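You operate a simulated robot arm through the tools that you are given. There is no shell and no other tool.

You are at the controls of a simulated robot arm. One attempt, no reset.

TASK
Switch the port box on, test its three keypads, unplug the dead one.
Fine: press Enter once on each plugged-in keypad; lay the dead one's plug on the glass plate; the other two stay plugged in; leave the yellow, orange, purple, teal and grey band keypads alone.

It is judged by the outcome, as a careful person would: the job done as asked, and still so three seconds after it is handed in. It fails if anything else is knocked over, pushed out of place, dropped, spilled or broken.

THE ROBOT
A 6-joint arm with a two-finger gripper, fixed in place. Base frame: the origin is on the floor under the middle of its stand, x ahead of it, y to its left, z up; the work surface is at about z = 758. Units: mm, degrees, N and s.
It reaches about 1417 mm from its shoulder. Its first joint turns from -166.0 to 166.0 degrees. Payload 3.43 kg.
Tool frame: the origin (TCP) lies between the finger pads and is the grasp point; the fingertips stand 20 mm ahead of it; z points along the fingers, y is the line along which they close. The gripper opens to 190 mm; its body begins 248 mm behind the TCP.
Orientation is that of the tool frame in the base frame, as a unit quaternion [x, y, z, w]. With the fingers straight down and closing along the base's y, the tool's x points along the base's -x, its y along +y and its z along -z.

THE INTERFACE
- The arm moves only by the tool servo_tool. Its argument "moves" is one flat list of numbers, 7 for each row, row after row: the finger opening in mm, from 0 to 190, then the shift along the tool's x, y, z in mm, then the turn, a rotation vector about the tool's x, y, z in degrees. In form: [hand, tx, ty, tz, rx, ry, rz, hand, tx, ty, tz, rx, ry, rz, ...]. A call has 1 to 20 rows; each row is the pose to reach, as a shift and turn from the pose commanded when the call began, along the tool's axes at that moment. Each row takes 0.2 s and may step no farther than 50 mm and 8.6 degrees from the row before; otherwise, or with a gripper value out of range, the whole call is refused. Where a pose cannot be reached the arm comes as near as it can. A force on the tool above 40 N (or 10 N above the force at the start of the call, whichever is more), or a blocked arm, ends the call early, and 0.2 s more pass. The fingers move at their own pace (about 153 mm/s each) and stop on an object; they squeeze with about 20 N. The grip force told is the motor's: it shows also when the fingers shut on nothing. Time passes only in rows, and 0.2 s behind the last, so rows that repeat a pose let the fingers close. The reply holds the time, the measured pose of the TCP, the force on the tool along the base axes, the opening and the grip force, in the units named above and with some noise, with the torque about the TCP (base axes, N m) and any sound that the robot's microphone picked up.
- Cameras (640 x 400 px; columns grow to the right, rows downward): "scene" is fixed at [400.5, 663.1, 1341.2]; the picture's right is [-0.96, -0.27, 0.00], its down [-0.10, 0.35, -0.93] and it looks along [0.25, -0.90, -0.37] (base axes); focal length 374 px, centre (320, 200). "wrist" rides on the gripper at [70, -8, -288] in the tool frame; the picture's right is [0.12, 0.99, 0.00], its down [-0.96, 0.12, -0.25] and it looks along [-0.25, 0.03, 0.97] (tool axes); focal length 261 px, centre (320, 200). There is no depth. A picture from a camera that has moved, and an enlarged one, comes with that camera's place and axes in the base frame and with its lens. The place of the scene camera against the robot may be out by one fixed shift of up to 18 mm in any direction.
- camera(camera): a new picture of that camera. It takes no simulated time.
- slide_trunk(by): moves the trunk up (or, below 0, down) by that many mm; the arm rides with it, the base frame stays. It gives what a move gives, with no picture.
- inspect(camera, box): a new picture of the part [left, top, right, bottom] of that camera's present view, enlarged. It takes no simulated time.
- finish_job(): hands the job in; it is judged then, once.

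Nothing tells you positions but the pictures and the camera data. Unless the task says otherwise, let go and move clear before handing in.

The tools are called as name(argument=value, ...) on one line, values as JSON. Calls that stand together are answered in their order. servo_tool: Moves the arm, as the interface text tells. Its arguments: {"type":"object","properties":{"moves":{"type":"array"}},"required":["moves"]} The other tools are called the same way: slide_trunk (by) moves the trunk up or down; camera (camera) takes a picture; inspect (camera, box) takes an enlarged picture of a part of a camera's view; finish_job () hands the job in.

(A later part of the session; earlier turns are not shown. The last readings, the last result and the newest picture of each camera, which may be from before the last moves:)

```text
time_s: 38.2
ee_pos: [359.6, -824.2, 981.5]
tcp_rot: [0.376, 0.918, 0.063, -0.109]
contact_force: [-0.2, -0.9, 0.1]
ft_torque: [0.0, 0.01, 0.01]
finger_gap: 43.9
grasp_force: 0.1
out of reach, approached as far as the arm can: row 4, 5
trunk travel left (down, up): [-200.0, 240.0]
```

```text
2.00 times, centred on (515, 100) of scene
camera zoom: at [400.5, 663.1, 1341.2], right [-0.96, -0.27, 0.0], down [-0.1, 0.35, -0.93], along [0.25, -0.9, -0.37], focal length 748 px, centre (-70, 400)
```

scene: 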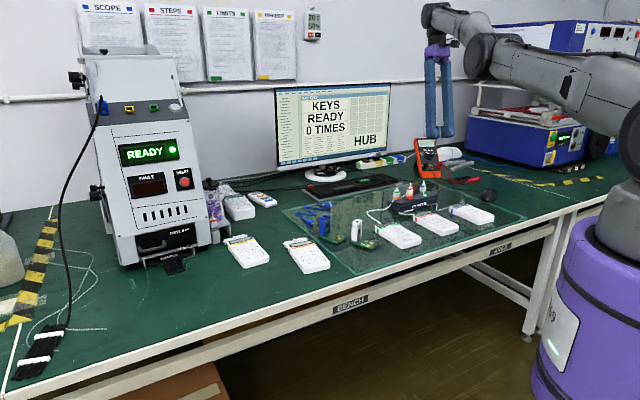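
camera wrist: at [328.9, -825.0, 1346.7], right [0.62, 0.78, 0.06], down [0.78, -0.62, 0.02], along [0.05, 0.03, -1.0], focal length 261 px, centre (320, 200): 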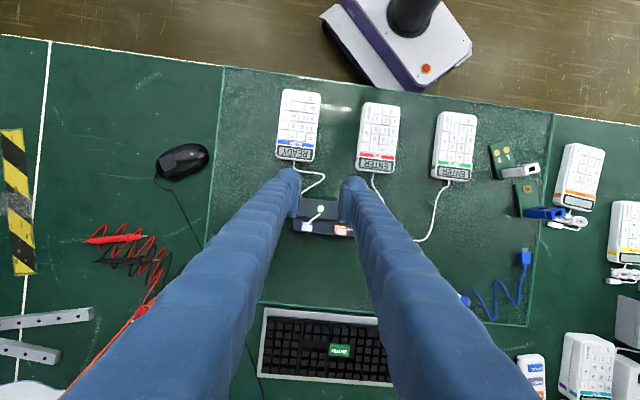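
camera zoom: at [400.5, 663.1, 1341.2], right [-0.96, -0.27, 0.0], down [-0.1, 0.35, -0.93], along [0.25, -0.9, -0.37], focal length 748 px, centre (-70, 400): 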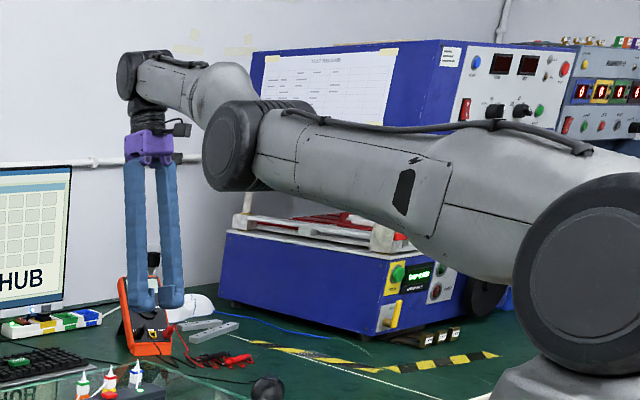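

Moves are counted from the pose actually reached. I'll stretch slightly outward and down to bring the elbow back through straight the right way, in small steps at safe height.

servo_tool(moves=[44, -20, -7, 5, 0, 0, 0, 44, -40.8, -15, 10, 0, 0, 0, 44, -40.8, -15, 10, 0, 0, 0])

servo_tool(moves=[44, -4, 0, 15, 0, 0, 0, 44, -8, 0, 30, 0, 0, 0, 44, -12, 0, 45, 0, 0, 0])

inspect(camera="scene", box=[390, 0, 640, 200])

```text
time_s: 39.0
ee_pos: [364.7, -829.9, 959.4]
tcp_rot: [0.377, 0.918, 0.062, -0.108]
contact_force: [-0.1, 0.6, -0.6]
ft_torque: [-0.02, 0.05, 0.0]
finger_gap: 44.0
grasp_force: 0.1
out of reach, approached as far as the arm can: row 1, 2, 3
trunk travel left (down, up): [-200.0, 240.0]
```

```text
time_s: 39.8
ee_pos: [367.0, -829.6, 912.9]
tcp_rot: [0.377, 0.917, 0.064, -0.109]
contact_force: [0.3, 0.8, -0.4]
ft_torque: [-0.01, -0.01, 0.02]
finger_gap: 44.0
grasp_force: 0.1
trunk travel left (down, up): [-200.0, 240.0]
```

```text
2.00 times, centred on (515, 100) of scene
camera zoom: at [400.5, 663.1, 1341.2], right [-0.96, -0.27, 0.0], down [-0.1, 0.35, -0.93], along [0.25, -0.9, -0.37], focal length 748 px, centre (-70, 400)
```

zoom: 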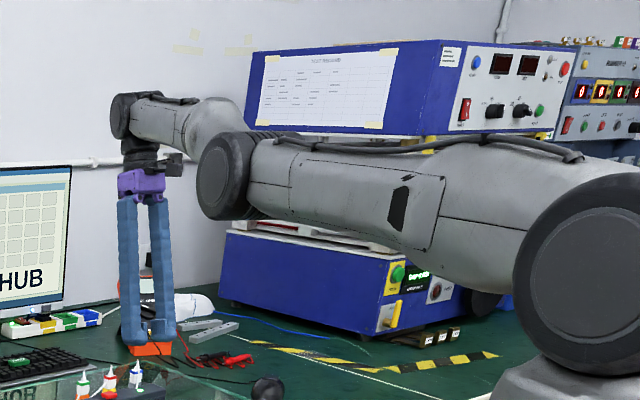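

servo_tool(moves=[44, 0, 0, -2, 0.5, -3, 0, 44, 0, 0, -4, 1, -6, 0, 44, 0, 0, -6, 1, -6, 0])

```text
time_s: 40.6
ee_pos: [365.9, -830.9, 911.9]
tcp_rot: [0.377, 0.918, 0.064, -0.109]
contact_force: [-0.5, 0.0, 0.1]
ft_torque: [0.0, 0.02, -0.01]
finger_gap: 44.1
grasp_force: 0.1
out of reach, approached as far as the arm can: row 1, 2, 3
trunk travel left (down, up): [-200.0, 240.0]
```

The solver sits at the straight-elbow limit. I'll raise the trunk to gain height, so I can approach from above with the elbow bent the normal way.

slide_trunk(by=150)

servo_tool(moves=[44, 20, 7, 45, 0, 0, 0, 44, 40, 14, 85, 0, 0, 0, 44, 60, 21, 125, 0, 0, 0])

inspect(camera="scene", box=[390, 0, 640, 200])

```text
time_s: 42.4
ee_pos: [366.8, -830.1, 1061.7]
tcp_rot: [0.376, 0.918, 0.065, -0.11]
contact_force: [0.0, -0.6, 0.0]
ft_torque: [0.02, 0.01, 0.03]
finger_gap: 44.0
grasp_force: 0.1
trunk travel left (down, up): [-350.0, 90.0]
```

```text
time_s: 43.1
ee_pos: [363.8, -830.4, 1044.9]
tcp_rot: [0.377, 0.917, 0.067, -0.112]
contact_force: [0.0, 0.8, -0.2]
ft_torque: [-0.03, -0.01, 0.04]
finger_gap: 43.9
grasp_force: 0.1
out of reach, approached as far as the arm can: row 1, 2, 3
trunk travel left (down, up): [-350.0, 90.0]
```

```text
2.00 times, centred on (515, 100) of scene
camera zoom: at [400.5, 663.1, 1341.2], right [-0.96, -0.27, 0.0], down [-0.1, 0.35, -0.93], along [0.25, -0.9, -0.37], focal length 748 px, centre (-70, 400)
```

zoom: 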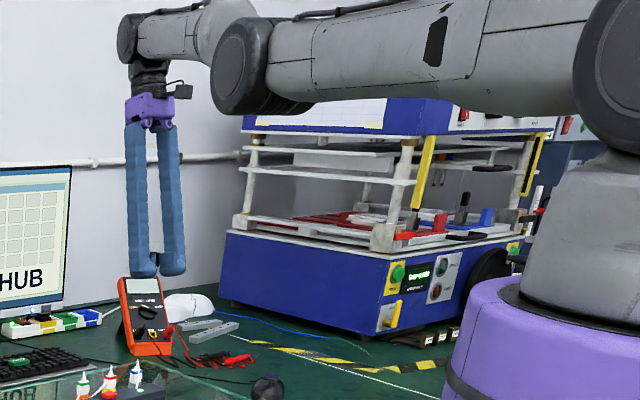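

servo_tool(moves=[44, -2.7, -1.1, -0.7, 0, 0, 0, 44, 18, 7.5, 4.6, 0, 0, 0, 44, -5.4, -2.2, -1.4, 0, 0, 0, 44, 18, 7.5, 4.6, 0, 0, 0, 44, -9, -3.7, -2.3, 0, 0, 0, 44, 18, 7.5, 4.6, 0, 0, 0, 44, -13.5, -5.6, -3.5, 0, 0, 0, 44, 18, 7.5, 4.6, 0, 0, 0])

```text
time_s: 45.0
ee_pos: [365.2, -834.9, 1047.8]
tcp_rot: [0.377, 0.918, 0.063, -0.109]
contact_force: [-0.3, 0.6, 0.0]
ft_torque: [-0.03, -0.06, 0.01]
finger_gap: 44.1
grasp_force: 0.1
out of reach, approached as far as the arm can: row 2, 4, 5, 6, 7, 8
trunk travel left (down, up): [-350.0, 90.0]
```

servo_tool(moves=[44, -10.8, -4.5, -2.8, 0, 0, 0, 44, -22, -4.5, 40.8, 0, 0, 0, 44, -32, -4.5, 79.5, 0, 0, 0, 44, -27.5, 0, 106.5, 0, 0, 0, 44, -12, 7.5, 120.8, 0, 0, 0, 44, 5.9, 14.9, 125.5, 0, 0, 0])

camera(camera="scene")

```text
time_s: 46.4
ee_pos: [352.5, -793.9, 928.5]
tcp_rot: [0.377, 0.917, 0.064, -0.109]
contact_force: [0.1, 0.2, 1.0]
ft_torque: [-0.09, -0.02, -0.03]
finger_gap: 44.2
grasp_force: 0.1
out of reach, approached as far as the arm can: row 1, 2, 3
trunk travel left (down, up): [-350.0, 90.0]
```

```text
taken
```

scene: 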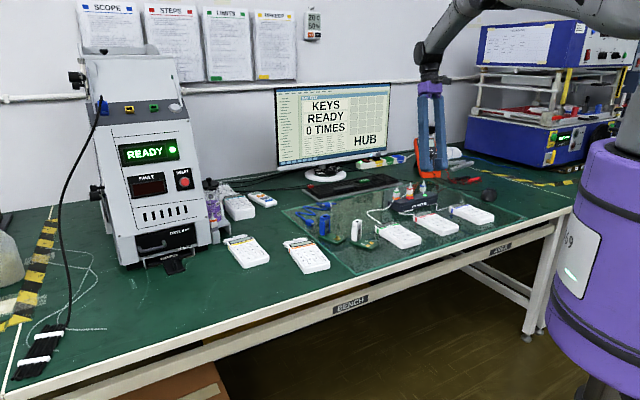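

The elbow is back to normal. Now I'll bring the hand upright.

servo_tool(moves=[44, 0, 0, -5, 1, -5, 0, 44, 0, 0, -10, 2, -10, 0, 44, 0, 0, -12, 2, -14.4, 0, 44, 0, 0, -12, 2, -14.4, 0])

inspect(camera="wrist", box=[250, 140, 390, 240])

camera(camera="wrist")

```text
time_s: 47.4
ee_pos: [353.6, -797.4, 938.0]
tcp_rot: [0.38, 0.925, 0.0, 0.001]
contact_force: [0.3, 1.0, -0.1]
ft_torque: [-0.07, 0.03, 0.01]
finger_gap: 44.2
grasp_force: 0.1
trunk travel left (down, up): [-350.0, 90.0]
```

```text
4.00 times, centred on (320, 190) of wrist
camera zoom: at [298.9, -752.6, 1226.5], right [0.61, 0.79, 0.0], down [0.77, -0.59, 0.25], along [0.2, -0.15, -0.97], focal length 1043 px, centre (320, 240)
```

zoom: 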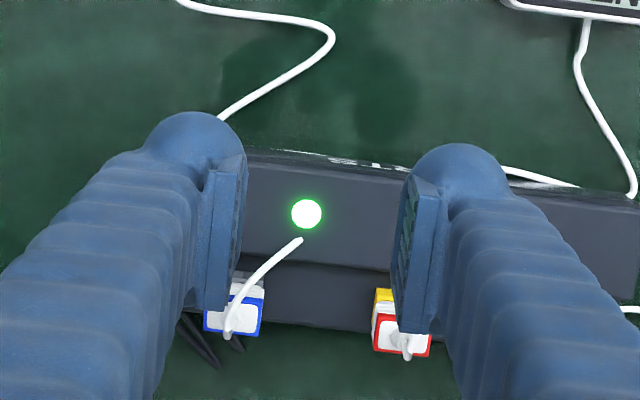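

```text
taken
camera wrist: at [298.9, -752.6, 1226.5], right [0.61, 0.79, 0.0], down [0.77, -0.59, 0.25], along [0.2, -0.15, -0.97], focal length 261 px, centre (320, 200)
```

wrist: 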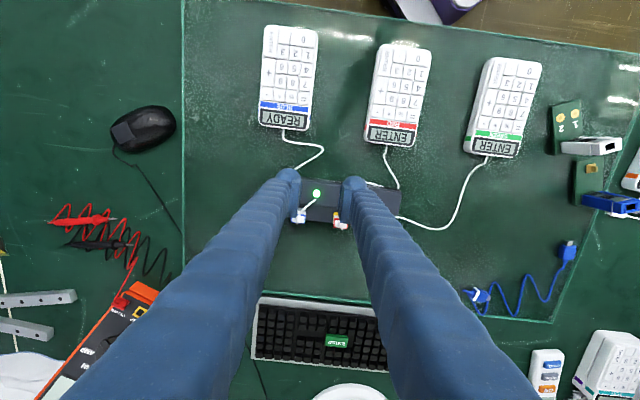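

The hand is upright again. Before descending I want to check what is behind the blue plug (the black cable strands) and the box profile.

inspect(camera="scene", box=[418, 180, 442, 196])

inspect(camera="wrist", box=[280, 195, 345, 235])

```text
16.00 times, centred on (430, 188) of scene
camera zoom: at [400.5, 663.1, 1341.2], right [-0.96, -0.27, 0.0], down [-0.1, 0.35, -0.93], along [0.25, -0.9, -0.37], focal length 5981 px, centre (-1440, 392)
```

zoom: 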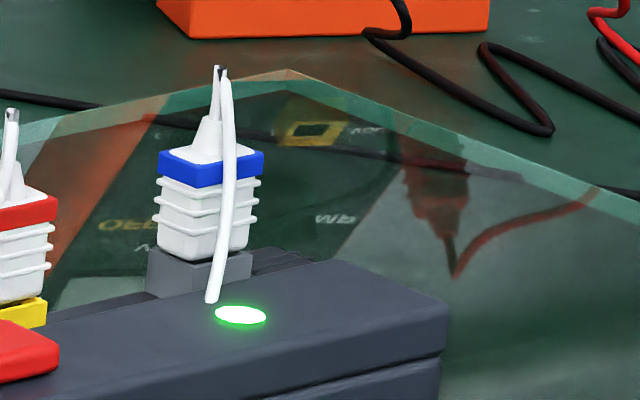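

```text
9.85 times, centred on (312, 215) of wrist
camera zoom: at [298.9, -752.6, 1226.5], right [0.61, 0.79, 0.0], down [0.77, -0.59, 0.25], along [0.2, -0.15, -0.97], focal length 2566 px, centre (394, 52)
```

zoom: 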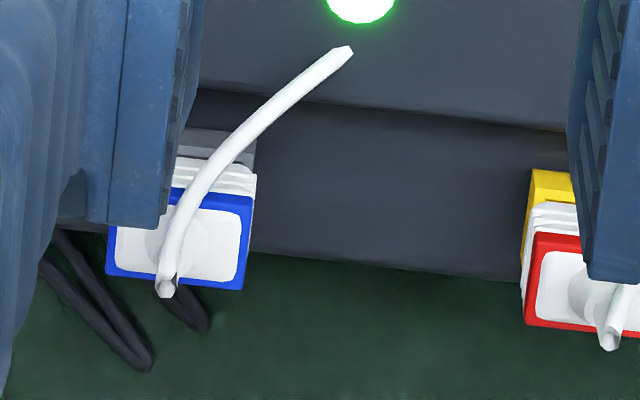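

The lower rear step is near z 790 and the raised step starts about 18 mm in front of the plug, so with the plug towards the front of the pads the fingers clear the raised step. Moving above the plug, upright.

servo_tool(moves=[44, -27, -8.5, 8, 0, 0, 0, 44, -54, -17, 20, 0, 0, 0, 44, -81.5, -25.5, 35, 0, 0, 0, 44, -81.5, -25.5, 35, 0, 0, 0])

inspect(camera="wrist", box=[260, 140, 380, 220])

inspect(camera="scene", box=[390, 150, 460, 210])

```text
time_s: 48.4
ee_pos: [393.4, -872.6, 902.0]
tcp_rot: [0.381, 0.925, 0.0, -0.002]
contact_force: [0.0, 0.1, -0.5]
ft_torque: [0.08, -0.02, 0.02]
finger_gap: 43.8
grasp_force: 0.1
trunk travel left (down, up): [-350.0, 90.0]
```

```text
5.00 times, centred on (320, 180) of wrist
camera zoom: at [338.1, -828.8, 1190.4], right [0.61, 0.79, 0.0], down [0.77, -0.59, 0.25], along [0.2, -0.15, -0.97], focal length 1303 px, centre (320, 300)
```

zoom: 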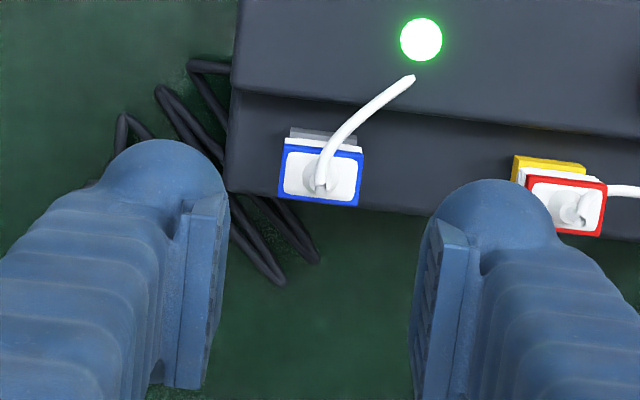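

```text
6.67 times, centred on (425, 180) of scene
camera zoom: at [400.5, 663.1, 1341.2], right [-0.96, -0.27, 0.0], down [-0.1, 0.35, -0.93], along [0.25, -0.9, -0.37], focal length 2492 px, centre (-380, 333)
```

zoom: 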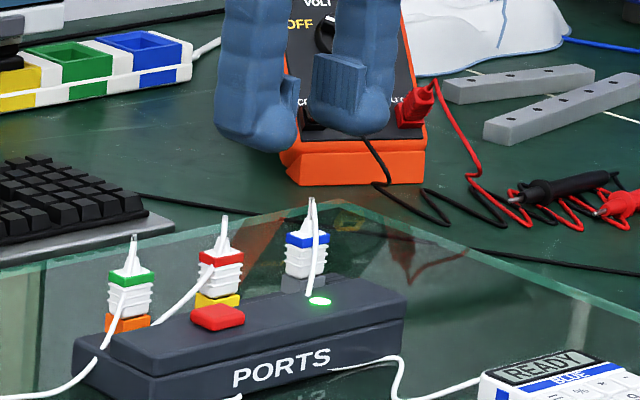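

The plug sits centred between the fingers (about 12 mm forward, under 1 mm off sideways). Narrowing the opening to 36 mm and descending around it.

servo_tool(moves=[36, 0.5, -0.6, 15, 0, 0, 0, 36, 0.5, -0.6, 35, 0, 0, 0, 36, 0.5, -0.6, 50, 0, 0, 0, 36, 0.5, -0.6, 60, 0, 0, 0, 36, 0.5, -0.6, 66, 0, 0, 0])

inspect(camera="wrist", box=[260, 140, 380, 220])

inspect(camera="scene", box=[400, 160, 450, 200])

```text
time_s: 49.5
ee_pos: [393.5, -873.4, 838.0]
tcp_rot: [0.38, 0.925, 0.0, 0.0]
contact_force: [-0.8, 0.1, -0.1]
ft_torque: [0.02, 0.01, 0.0]
finger_gap: 35.8
grasp_force: 0.0
trunk travel left (down, up): [-350.0, 90.0]
```

```text
5.00 times, centred on (320, 180) of wrist
camera zoom: at [337.7, -828.3, 1125.9], right [0.61, 0.79, 0.0], down [0.77, -0.59, 0.25], along [0.2, -0.15, -0.97], focal length 1303 px, centre (320, 300)
```

zoom: 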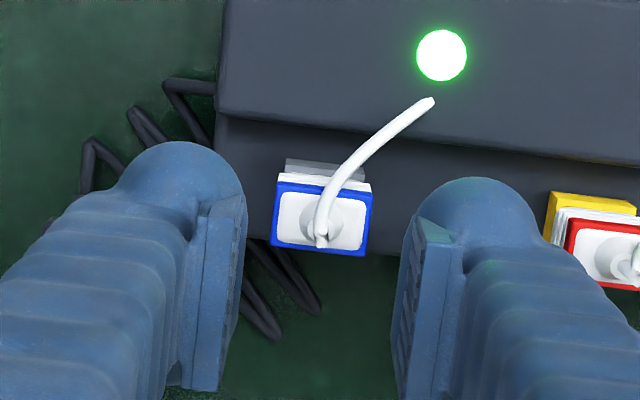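

```text
10.00 times, centred on (425, 180) of scene
camera zoom: at [400.5, 663.1, 1341.2], right [-0.96, -0.27, 0.0], down [-0.1, 0.35, -0.93], along [0.25, -0.9, -0.37], focal length 3738 px, centre (-730, 400)
```

zoom: 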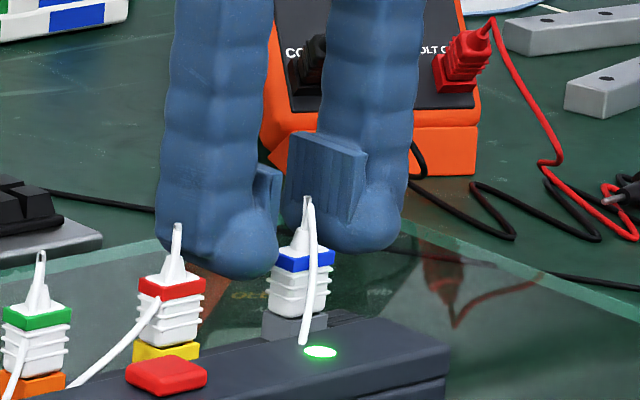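

Clearances on both sides look even, about 6 mm to the red plug. Continuing down slowly.

servo_tool(moves=[36, 0, 0, 6, 0, 0, 0, 36, 0, 0, 12, 0, 0, 0, 36, 0, 0, 17, 0, 0, 0, 36, 0, 0, 20, 0, 0, 0, 36, 0, 0, 20, 0, 0, 0])

inspect(camera="wrist", box=[260, 140, 380, 220])

inspect(camera="scene", box=[400, 160, 450, 200])

```text
time_s: 50.8
ee_pos: [394.3, -872.4, 819.0]
tcp_rot: [0.38, 0.925, 0.0, 0.001]
contact_force: [-0.3, 0.7, 0.3]
ft_torque: [-0.02, 0.0, 0.02]
finger_gap: 36.0
grasp_force: 0.0
trunk travel left (down, up): [-350.0, 90.0]
```

```text
5.00 times, centred on (320, 180) of wrist
camera zoom: at [337.5, -828.5, 1105.9], right [0.61, 0.79, 0.0], down [0.77, -0.59, 0.25], along [0.2, -0.15, -0.97], focal length 1303 px, centre (320, 300)
```

zoom: 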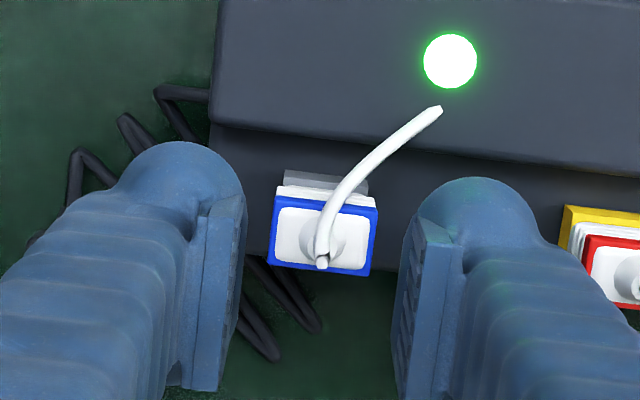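

```text
10.00 times, centred on (425, 180) of scene
camera zoom: at [400.5, 663.1, 1341.2], right [-0.96, -0.27, 0.0], down [-0.1, 0.35, -0.93], along [0.25, -0.9, -0.37], focal length 3738 px, centre (-730, 400)
```

zoom: 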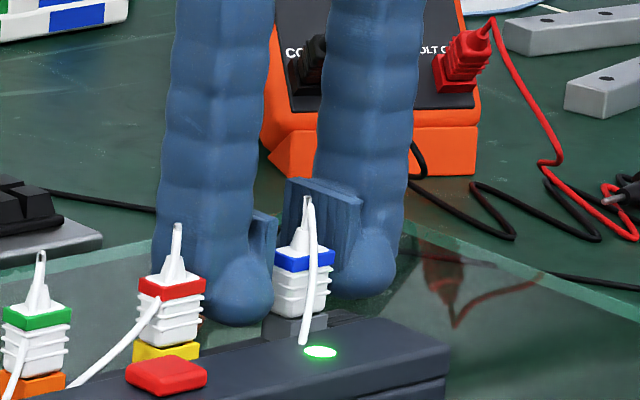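

Fingers are around the plug, tips just above the rear step. I'll close most of the way and check the centring before gripping.

servo_tool(moves=[30, 0, 0, 1, 0, 0, 0, 27, 0, 0, 1, 0, 0, 0, 27, 0, 0, 1, 0, 0, 0])

inspect(camera="wrist", box=[285, 155, 365, 215])

```text
time_s: 51.5
ee_pos: [393.8, -872.5, 817.1]
tcp_rot: [0.38, 0.925, 0.001, -0.001]
contact_force: [0.4, 0.5, -1.0]
ft_torque: [-0.02, 0.01, -0.03]
finger_gap: 27.0
grasp_force: 0.0
trunk travel left (down, up): [-350.0, 90.0]
```

```text
6.67 times, centred on (325, 185) of wrist
camera zoom: at [337.5, -828.4, 1104.6], right [0.61, 0.79, 0.0], down [0.77, -0.59, 0.25], along [0.2, -0.15, -0.97], focal length 1738 px, centre (287, 300)
```

zoom: 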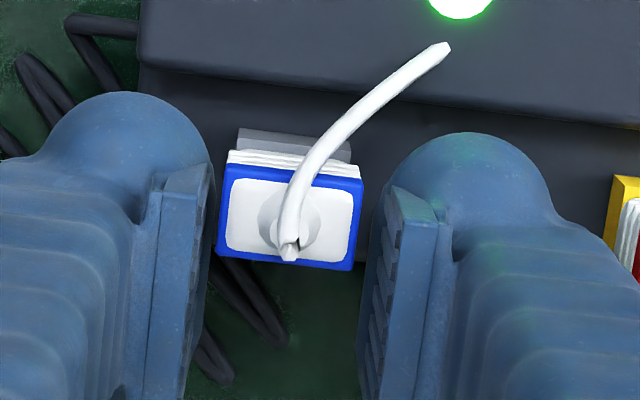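

Centring is within half a millimetre. Closing on the plug now.

servo_tool(moves=[27, 0, -0.5, 0, 0, 0, 0, 24, 0, -0.5, 0, 0, 0, 0, 18, 0, -0.5, 0, 0, 0, 0, 10, 0, -0.5, 0, 0, 0, 0, 10, 0, -0.5, 0, 0, 0, 0])

inspect(camera="wrist", box=[285, 155, 365, 215])

inspect(camera="scene", box=[400, 160, 450, 200])

```text
time_s: 52.8
ee_pos: [392.8, -873.5, 816.6]
tcp_rot: [0.38, 0.925, 0.0, -0.001]
contact_force: [-1.7, -2.6, -0.4]
ft_torque: [0.03, 0.01, 0.05]
finger_gap: 20.3
grasp_force: 19.9
trunk travel left (down, up): [-350.0, 90.0]
```

```text
6.67 times, centred on (325, 185) of wrist
camera zoom: at [336.8, -829.1, 1104.8], right [0.61, 0.79, 0.0], down [0.77, -0.59, 0.25], along [0.2, -0.15, -0.97], focal length 1738 px, centre (287, 300)
```

zoom: 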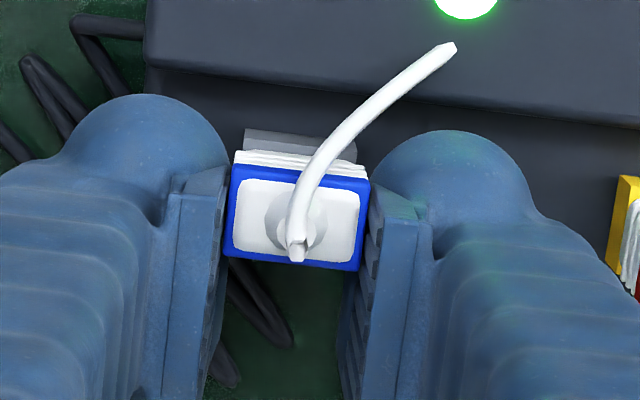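

```text
10.00 times, centred on (425, 180) of scene
camera zoom: at [400.5, 663.1, 1341.2], right [-0.96, -0.27, 0.0], down [-0.1, 0.35, -0.93], along [0.25, -0.9, -0.37], focal length 3738 px, centre (-730, 400)
```

zoom: 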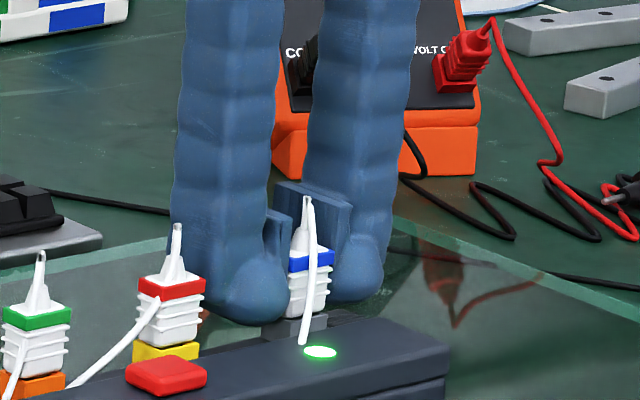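

The plug is gripped (20.3 mm, 20 N). Pulling straight up, slowly.

servo_tool(moves=[5, 0, 0, -2, 0, 0, 0, 5, 0, 0, -5, 0, 0, 0, 5, 0, 0, -9, 0, 0, 0, 5, 0, 0, -14, 0, 0, 0, 5, 0, 0, -20, 0, 0, 0])

inspect(camera="scene", box=[380, 150, 510, 240])

inspect(camera="scene", box=[400, 160, 450, 200])

```text
time_s: 54.0
ee_pos: [392.5, -872.6, 838.5]
tcp_rot: [0.38, 0.925, 0.0, -0.001]
contact_force: [-0.4, -0.3, 0.1]
ft_torque: [0.01, -0.02, -0.01]
finger_gap: 20.2
grasp_force: 20.6
trunk travel left (down, up): [-350.0, 90.0]
```

```text
4.44 times, centred on (445, 195) of scene
camera zoom: at [400.5, 663.1, 1341.2], right [-0.96, -0.27, 0.0], down [-0.1, 0.35, -0.93], along [0.25, -0.9, -0.37], focal length 1661 px, centre (-236, 222)
```

zoom: 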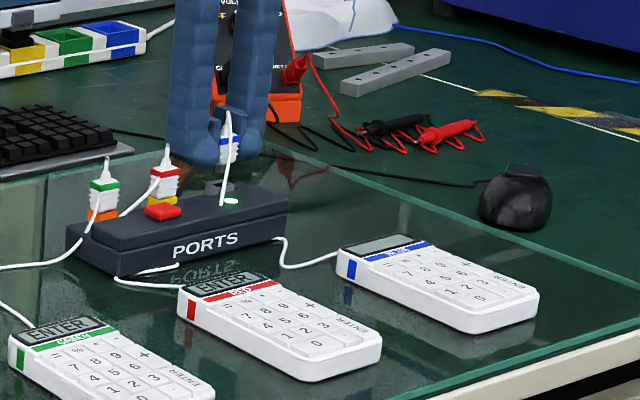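

```text
10.00 times, centred on (425, 180) of scene
camera zoom: at [400.5, 663.1, 1341.2], right [-0.96, -0.27, 0.0], down [-0.1, 0.35, -0.93], along [0.25, -0.9, -0.37], focal length 3738 px, centre (-730, 400)
```

zoom: 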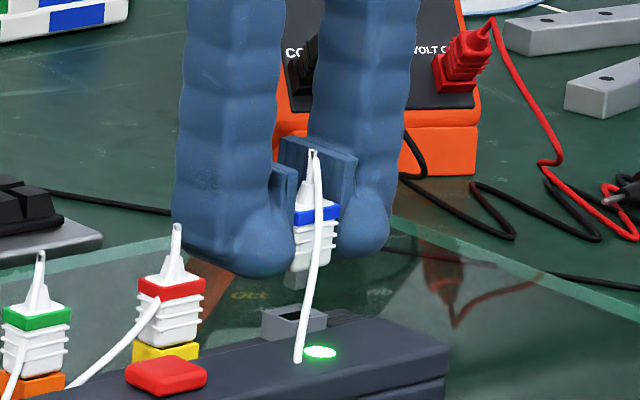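

The plug is out of its port and blue's display has gone blank, confirming it's the right one; red and green still show ENTER. Lifting higher before carrying it to free glass left of the blue keypad.

servo_tool(moves=[5, 0, 0, -15, 0, 0, 0, 5, 0, 0, -35, 0, 0, 0, 5, 0, 0, -60, 0, 0, 0, 5, 0, 0, -70, 0, 0, 0, 5, 0, 0, -70, 0, 0, 0])

camera(camera="scene")

camera(camera="wrist")

inspect(camera="scene", box=[380, 140, 510, 240])

```text
time_s: 55.1
ee_pos: [393.0, -874.2, 905.2]
tcp_rot: [0.381, 0.925, 0.0, -0.001]
contact_force: [0.0, 0.0, -0.3]
ft_torque: [0.01, -0.03, -0.01]
finger_gap: 20.1
grasp_force: 20.0
trunk travel left (down, up): [-350.0, 90.0]
```

```text
taken
```

scene: 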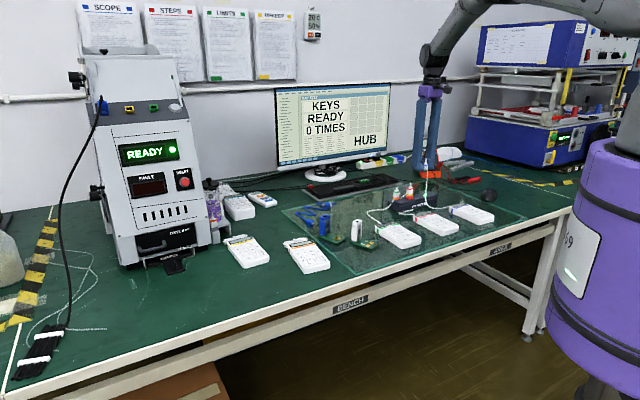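

```text
taken
camera wrist: at [337.2, -829.3, 1194.0], right [0.61, 0.79, 0.0], down [0.77, -0.59, 0.25], along [0.2, -0.15, -0.97], focal length 261 px, centre (320, 200)
```

wrist: 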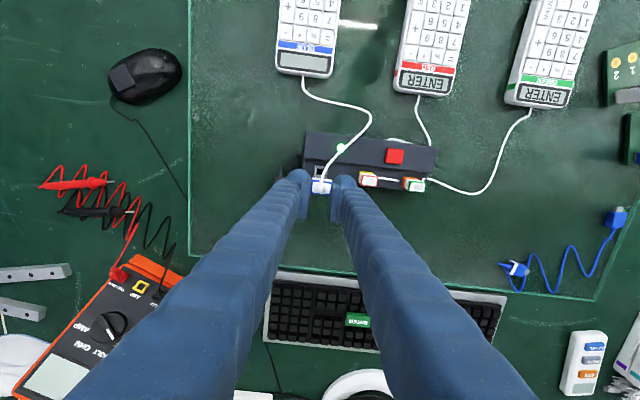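

```text
4.00 times, centred on (445, 190) of scene
camera zoom: at [400.5, 663.1, 1341.2], right [-0.96, -0.27, 0.0], down [-0.1, 0.35, -0.93], along [0.25, -0.9, -0.37], focal length 1495 px, centre (-180, 240)
```

zoom: 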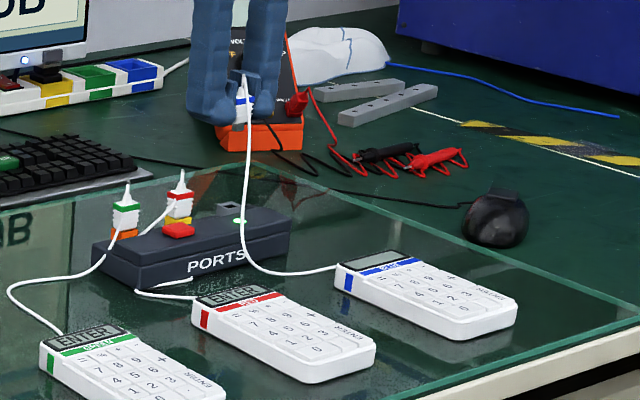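

Carrying the plug left toward free glass and tilting the hand 60° so that the plug comes down nearly flat, connector pointing away from the robot.

servo_tool(moves=[5, 11.8, -16.3, 0, 0, -7.5, 0, 5, 23.6, -32.5, 0, 0, -15, 0, 5, 35.3, -48.8, 0, 0, -22.5, 0, 5, 47.1, -65, 0, 0, -30, 0, 5, 58.9, -81.3, 0, 0, -37.5, 0, 5, 70.7, -97.6, 0, 0, -45, 0, 5, 82.4, -113.8, 0, 0, -52.5, 0, 5, 94.2, -130.1, 0, 0, -60, 0, 5, 94.2, -130.1, 0, 0, -60, 0])

camera(camera="scene")

camera(camera="wrist")

inspect(camera="scene", box=[400, 140, 530, 240])

```text
time_s: 57.1
ee_pos: [234.9, -899.4, 906.1]
tcp_rot: [0.33, 0.801, -0.189, 0.462]
contact_force: [0.1, 0.1, -0.6]
ft_torque: [0.01, 0.0, 0.0]
finger_gap: 5.1
grasp_force: 0.0
out of reach, approached as far as the arm can: row 4
trunk travel left (down, up): [-350.0, 90.0]
```

```text
taken
```

scene: 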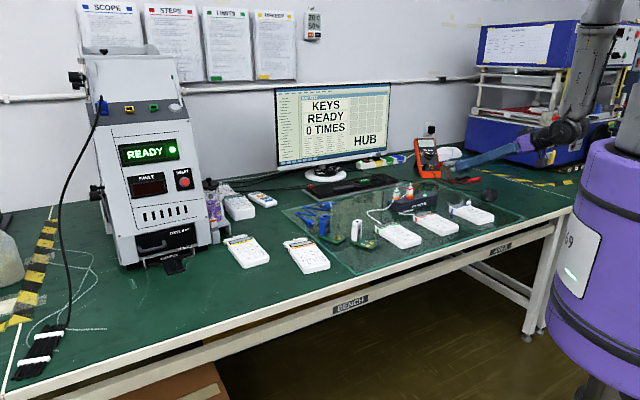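

```text
taken
camera wrist: at [25.8, -706.2, 990.2], right [0.65, 0.75, -0.1], down [0.27, -0.11, 0.96], along [0.71, -0.65, -0.27], focal length 261 px, centre (320, 200)
```

wrist: 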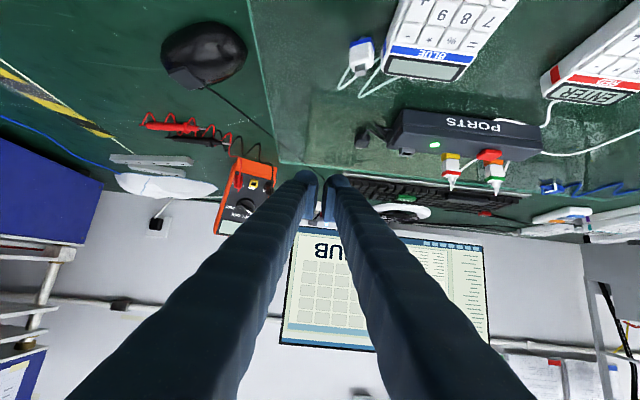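

```text
4.00 times, centred on (465, 190) of scene
camera zoom: at [400.5, 663.1, 1341.2], right [-0.96, -0.27, 0.0], down [-0.1, 0.35, -0.93], along [0.25, -0.9, -0.37], focal length 1495 px, centre (-260, 240)
```

zoom: 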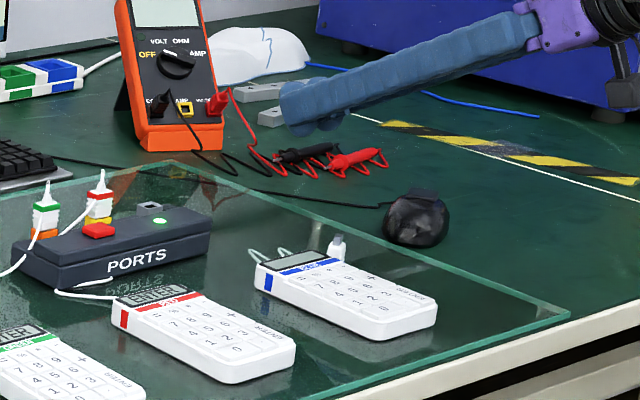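

The plug slipped out of the fingers during the swing and has landed near the blue keypad. Let me see exactly how and where it lies.

inspect(camera="wrist", box=[310, 10, 470, 110])

inspect(camera="scene", box=[455, 185, 515, 230])

inspect(camera="wrist", box=[280, 150, 360, 230])

```text
4.00 times, centred on (390, 60) of wrist
camera zoom: at [25.8, -706.2, 990.2], right [0.65, 0.75, -0.1], down [0.27, -0.11, 0.96], along [0.71, -0.65, -0.27], focal length 1043 px, centre (40, 760)
```

zoom: 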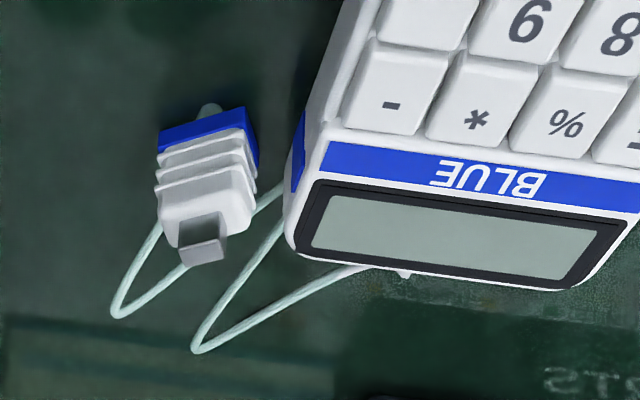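

```text
8.89 times, centred on (485, 208) of scene
camera zoom: at [400.5, 663.1, 1341.2], right [-0.96, -0.27, 0.0], down [-0.1, 0.35, -0.93], along [0.25, -0.9, -0.37], focal length 3323 px, centre (-1147, 133)
```

zoom: 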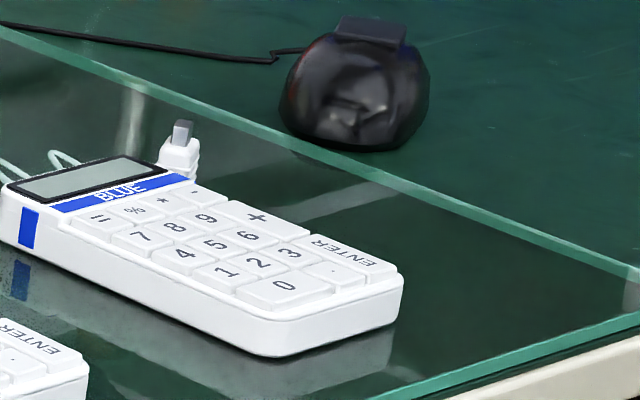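

```text
5.00 times, centred on (320, 190) of wrist
camera zoom: at [25.8, -706.2, 990.2], right [0.65, 0.75, -0.1], down [0.27, -0.11, 0.96], along [0.71, -0.65, -0.27], focal length 1303 px, centre (320, 250)
```

zoom: 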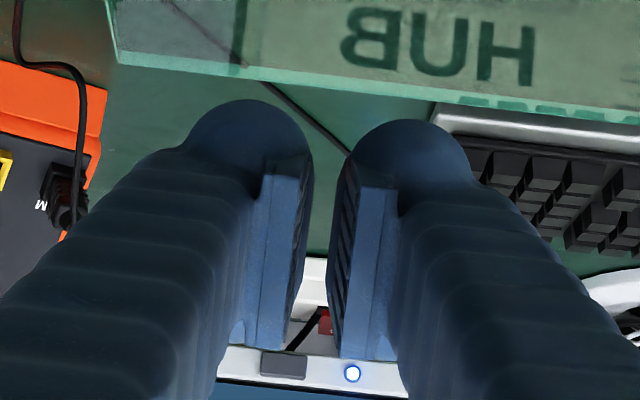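

The plug landed propped up beside the blue keypad's rear corner rather than lying flat, so I need to re-grasp it and lay it properly. First I'll raise the hand, bring it upright and look from above.

servo_tool(moves=[5, -2, 3, -20, 0, 7, 0, 5, -5, 6, -42, 0, 14, 0, 5, -8, 9, -63, 0, 21, 0, 5, -10, 12, -84, 0, 28, 0, 5, -12, 15, -105, 0, 35, 0, 5, -14, 18, -125, 0, 42, 0, 5, -16, 21, -145, 0, 49, 0, 5, -18, 24, -160, 0, 55, 0, 5, -18.5, 24.9, -166, 0, 60, 0, 90, -18.5, 24.9, -166, 0, 60, 0, 130, -18.5, 24.9, -166, 0, 60, 0, 130, -18.5, 24.9, -166, 0, 60, 0])

camera(camera="wrist")

camera(camera="scene")

```text
time_s: 59.8
ee_pos: [155.8, -786.1, 1006.8]
tcp_rot: [0.38, 0.925, 0.001, 0.0]
contact_force: [-0.8, 0.2, 0.0]
ft_torque: [-0.01, -0.02, -0.04]
finger_gap: 130.0
grasp_force: 0.1
trunk travel left (down, up): [-350.0, 90.0]
```

```text
taken
camera wrist: at [100.3, -743.1, 1294.0], right [0.61, 0.79, 0.0], down [0.77, -0.59, 0.25], along [0.2, -0.15, -0.97], focal length 261 px, centre (320, 200)
```

wrist: 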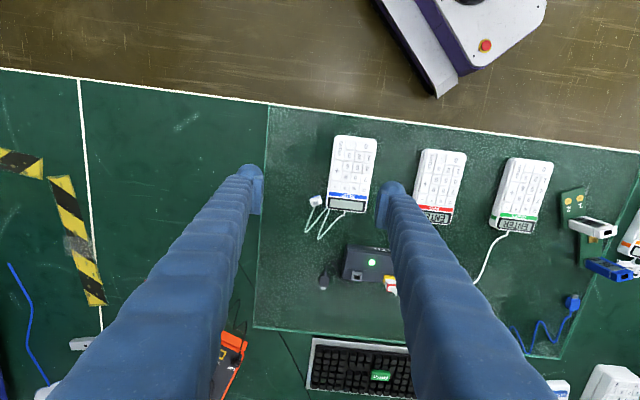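

```text
taken
```

scene: 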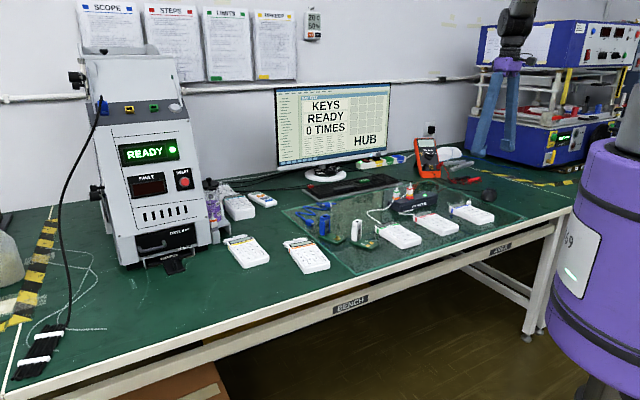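

inspect(camera="wrist", box=[285, 180, 395, 250])

inspect(camera="wrist", box=[295, 185, 345, 215])

inspect(camera="scene", box=[440, 190, 500, 230])

inspect(camera="scene", box=[380, 160, 520, 260])

```text
5.71 times, centred on (340, 215) of wrist
camera zoom: at [100.3, -743.1, 1294.0], right [0.61, 0.79, 0.0], down [0.77, -0.59, 0.25], along [0.2, -0.15, -0.97], focal length 1489 px, centre (206, 114)
```

zoom: 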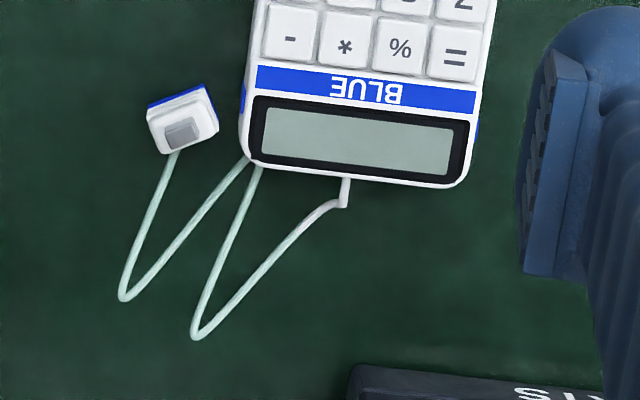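

```text
12.80 times, centred on (320, 200) of wrist
camera zoom: at [100.3, -743.1, 1294.0], right [0.61, 0.79, 0.0], down [0.77, -0.59, 0.25], along [0.2, -0.15, -0.97], focal length 3336 px, centre (320, 200)
```

zoom: 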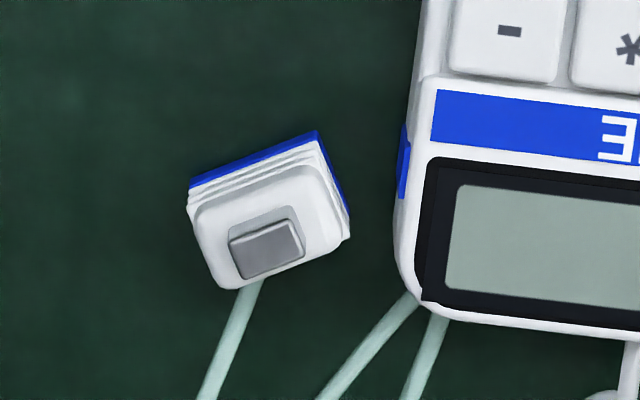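

```text
10.00 times, centred on (470, 210) of scene
camera zoom: at [400.5, 663.1, 1341.2], right [-0.96, -0.27, 0.0], down [-0.1, 0.35, -0.93], along [0.25, -0.9, -0.37], focal length 3738 px, centre (-1180, 100)
```

zoom: 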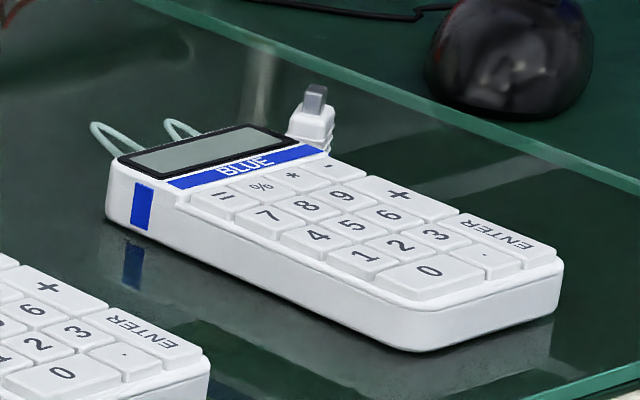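

```text
4.00 times, centred on (450, 210) of scene
camera zoom: at [400.5, 663.1, 1341.2], right [-0.96, -0.27, 0.0], down [-0.1, 0.35, -0.93], along [0.25, -0.9, -0.37], focal length 1495 px, centre (-200, 160)
```

zoom: 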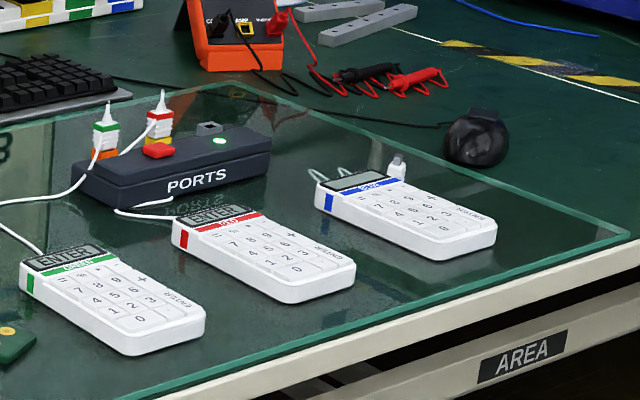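

The plug stands on its head on the glass, about 11 mm clear of the blue keypad. It should lie, not stand, so I'll bring the closed fingers behind it (away from the robot) and gently tip it over toward free glass. First position above and check.

servo_tool(moves=[90, -23.5, 1.9, 10, 0, 0, -5.6, 40, -47, 3.7, 30, 0, 0, -11.2, 0, -70.6, 5.6, 50, 0, 0, -16.8, 0, -94, 7.4, 70, 0, 0, -22.4, 0, -117.6, 9.3, 90, 0, 0, -28, 0, -117.6, 9.3, 90, 0, 0, -28])

camera(camera="wrist")

inspect(camera="wrist", box=[270, 100, 390, 200])

```text
time_s: 61.1
ee_pos: [244.6, -863.5, 913.7]
tcp_rot: [0.144, 0.99, 0.001, 0.0]
contact_force: [-0.1, -0.4, -0.1]
ft_torque: [0.03, -0.03, 0.02]
finger_gap: 0.1
grasp_force: 20.1
trunk travel left (down, up): [-350.0, 90.0]
```

```text
taken
camera wrist: at [175.6, -851.3, 1203.3], right [0.17, 0.99, 0.0], down [0.95, -0.17, 0.25], along [0.24, -0.04, -0.97], focal length 261 px, centre (320, 200)
```

wrist: 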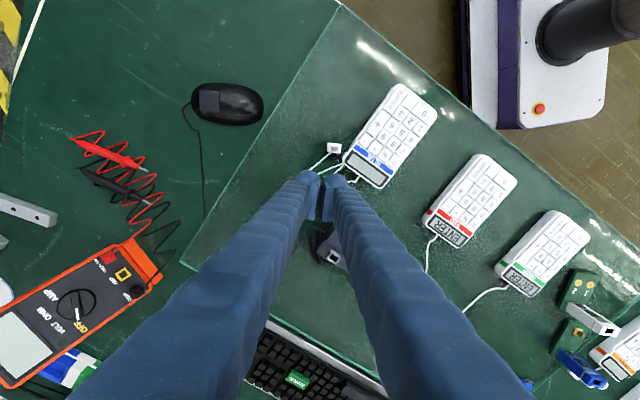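

```text
4.00 times, centred on (330, 150) of wrist
camera zoom: at [175.6, -851.3, 1203.3], right [0.17, 0.99, 0.0], down [0.95, -0.17, 0.25], along [0.24, -0.04, -0.97], focal length 1043 px, centre (280, 400)
```

zoom: 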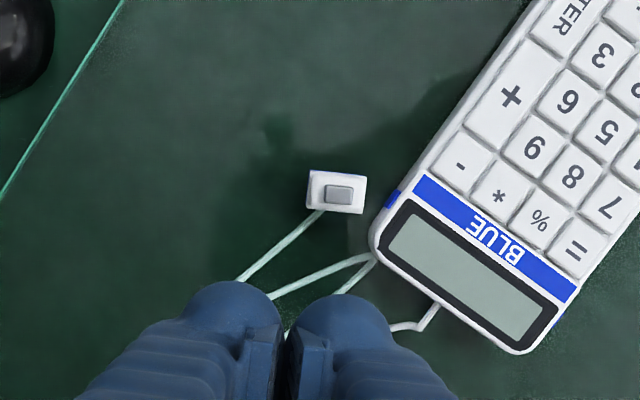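

The plug is lined up with the right-hand finger (about 14 mm ahead of it), with clearance from the keypad corner. Lowering behind it to fingertip height ~775.

servo_tool(moves=[0, 0, -2, 35, 0, 0, 0, 0, 0, -2, 70, 0, 0, 0, 0, 0, -2, 95, 0, 0, 0, 0, 0, -2, 110, 0, 0, 0, 0, 0, -2, 117, 0, 0, 0, 0, 0, -2, 117, 0, 0, 0])

inspect(camera="wrist", box=[270, 100, 390, 200])

inspect(camera="scene", box=[430, 170, 500, 225])

```text
time_s: 62.5
ee_pos: [246.0, -865.1, 799.9]
tcp_rot: [0.145, 0.989, 0.0, 0.0]
contact_force: [-0.2, -0.3, 0.6]
ft_torque: [-0.02, -0.01, 0.0]
finger_gap: 0.0
grasp_force: 20.2
trunk travel left (down, up): [-350.0, 90.0]
```

```text
4.00 times, centred on (330, 150) of wrist
camera zoom: at [176.2, -852.8, 1087.0], right [0.17, 0.99, 0.0], down [0.95, -0.17, 0.25], along [0.24, -0.04, -0.97], focal length 1043 px, centre (280, 400)
```

zoom: 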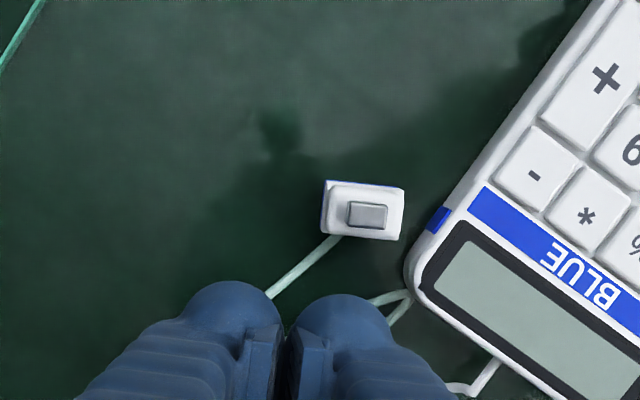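

```text
7.27 times, centred on (465, 198) of scene
camera zoom: at [400.5, 663.1, 1341.2], right [-0.96, -0.27, 0.0], down [-0.1, 0.35, -0.93], along [0.25, -0.9, -0.37], focal length 2719 px, centre (-734, 218)
```

zoom: 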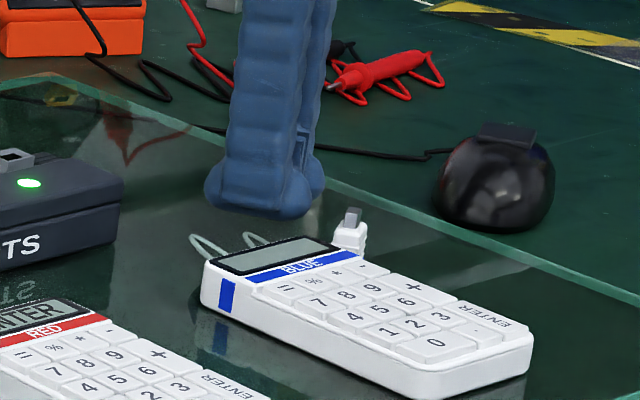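

servo_tool(moves=[0, 4, 0, 3, 0, 0, 0, 0, 8, 0, 4, 0, 0, 0, 0, 12, 0, 4, 0, 0, 0, 0, 12, 0, 4, 0, 0, 0])

inspect(camera="wrist", box=[290, 120, 370, 190])

inspect(camera="scene", box=[440, 180, 490, 220])

```text
time_s: 63.5
ee_pos: [233.5, -860.9, 796.0]
tcp_rot: [0.145, 0.989, 0.0, 0.0]
contact_force: [-0.5, 0.3, 0.2]
ft_torque: [-0.02, 0.03, 0.01]
finger_gap: 0.0
grasp_force: 20.6
trunk travel left (down, up): [-350.0, 90.0]
```

```text
5.71 times, centred on (330, 155) of wrist
camera zoom: at [164.3, -848.9, 1082.9], right [0.17, 0.99, 0.0], down [0.95, -0.17, 0.25], along [0.24, -0.04, -0.97], focal length 1489 px, centre (263, 457)
```

zoom: 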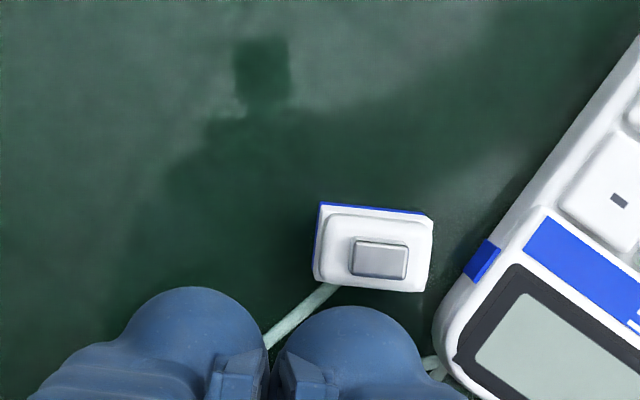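

```text
10.00 times, centred on (465, 200) of scene
camera zoom: at [400.5, 663.1, 1341.2], right [-0.96, -0.27, 0.0], down [-0.1, 0.35, -0.93], along [0.25, -0.9, -0.37], focal length 3738 px, centre (-1130, 200)
```

zoom: 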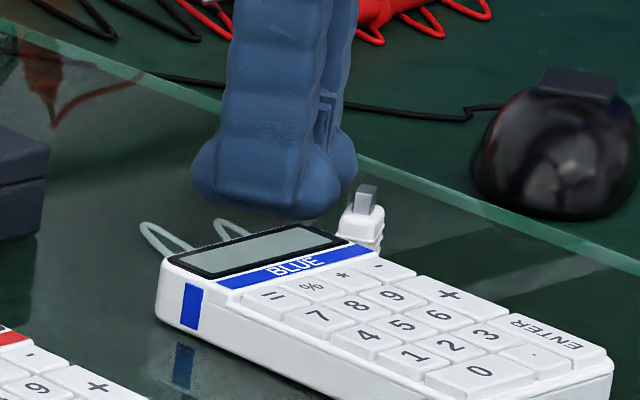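

Nearly touching. Now a slow push of a few millimetres.

servo_tool(moves=[0, 2, 0, 0, 0, 0, 0, 0, 4, 0, 0, 0, 0, 0, 0, 6, 0, 0, 0, 0, 0, 0, 8, 0, 0, 0, 0, 0, 0, 9, 0, 0, 0, 0, 0])

inspect(camera="wrist", box=[290, 120, 370, 190])

inspect(camera="scene", box=[440, 180, 490, 220])

```text
time_s: 64.8
ee_pos: [224.8, -858.1, 793.8]
tcp_rot: [0.144, 0.99, 0.0, 0.0]
contact_force: [0.5, -0.5, -0.5]
ft_torque: [0.03, 0.03, -0.02]
finger_gap: 0.0
grasp_force: 20.7
trunk travel left (down, up): [-350.0, 90.0]
```

```text
5.71 times, centred on (330, 155) of wrist
camera zoom: at [155.6, -846.7, 1082.4], right [0.17, 0.99, 0.0], down [0.95, -0.17, 0.25], along [0.24, -0.04, -0.97], focal length 1489 px, centre (263, 457)
```

zoom: 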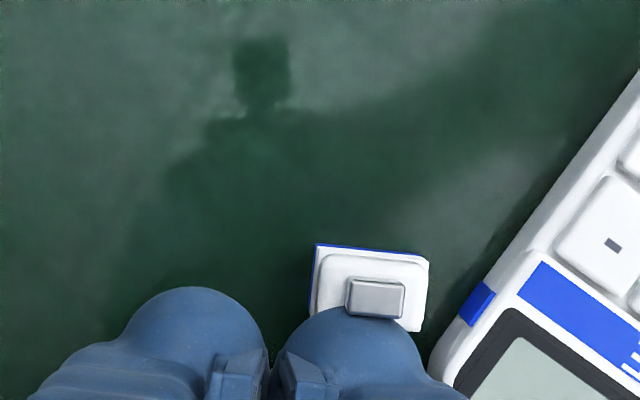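

```text
10.00 times, centred on (465, 200) of scene
camera zoom: at [400.5, 663.1, 1341.2], right [-0.96, -0.27, 0.0], down [-0.1, 0.35, -0.93], along [0.25, -0.9, -0.37], focal length 3738 px, centre (-1130, 200)
```

zoom: 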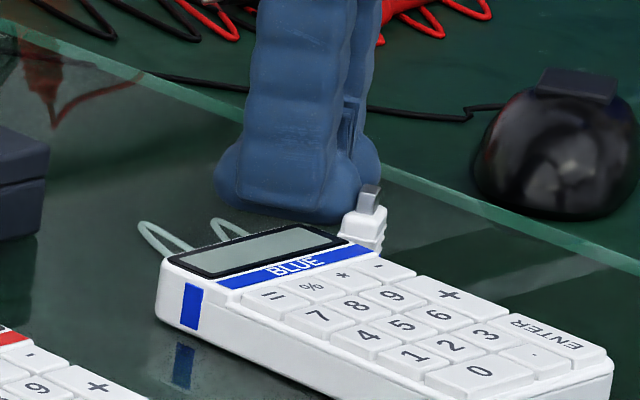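

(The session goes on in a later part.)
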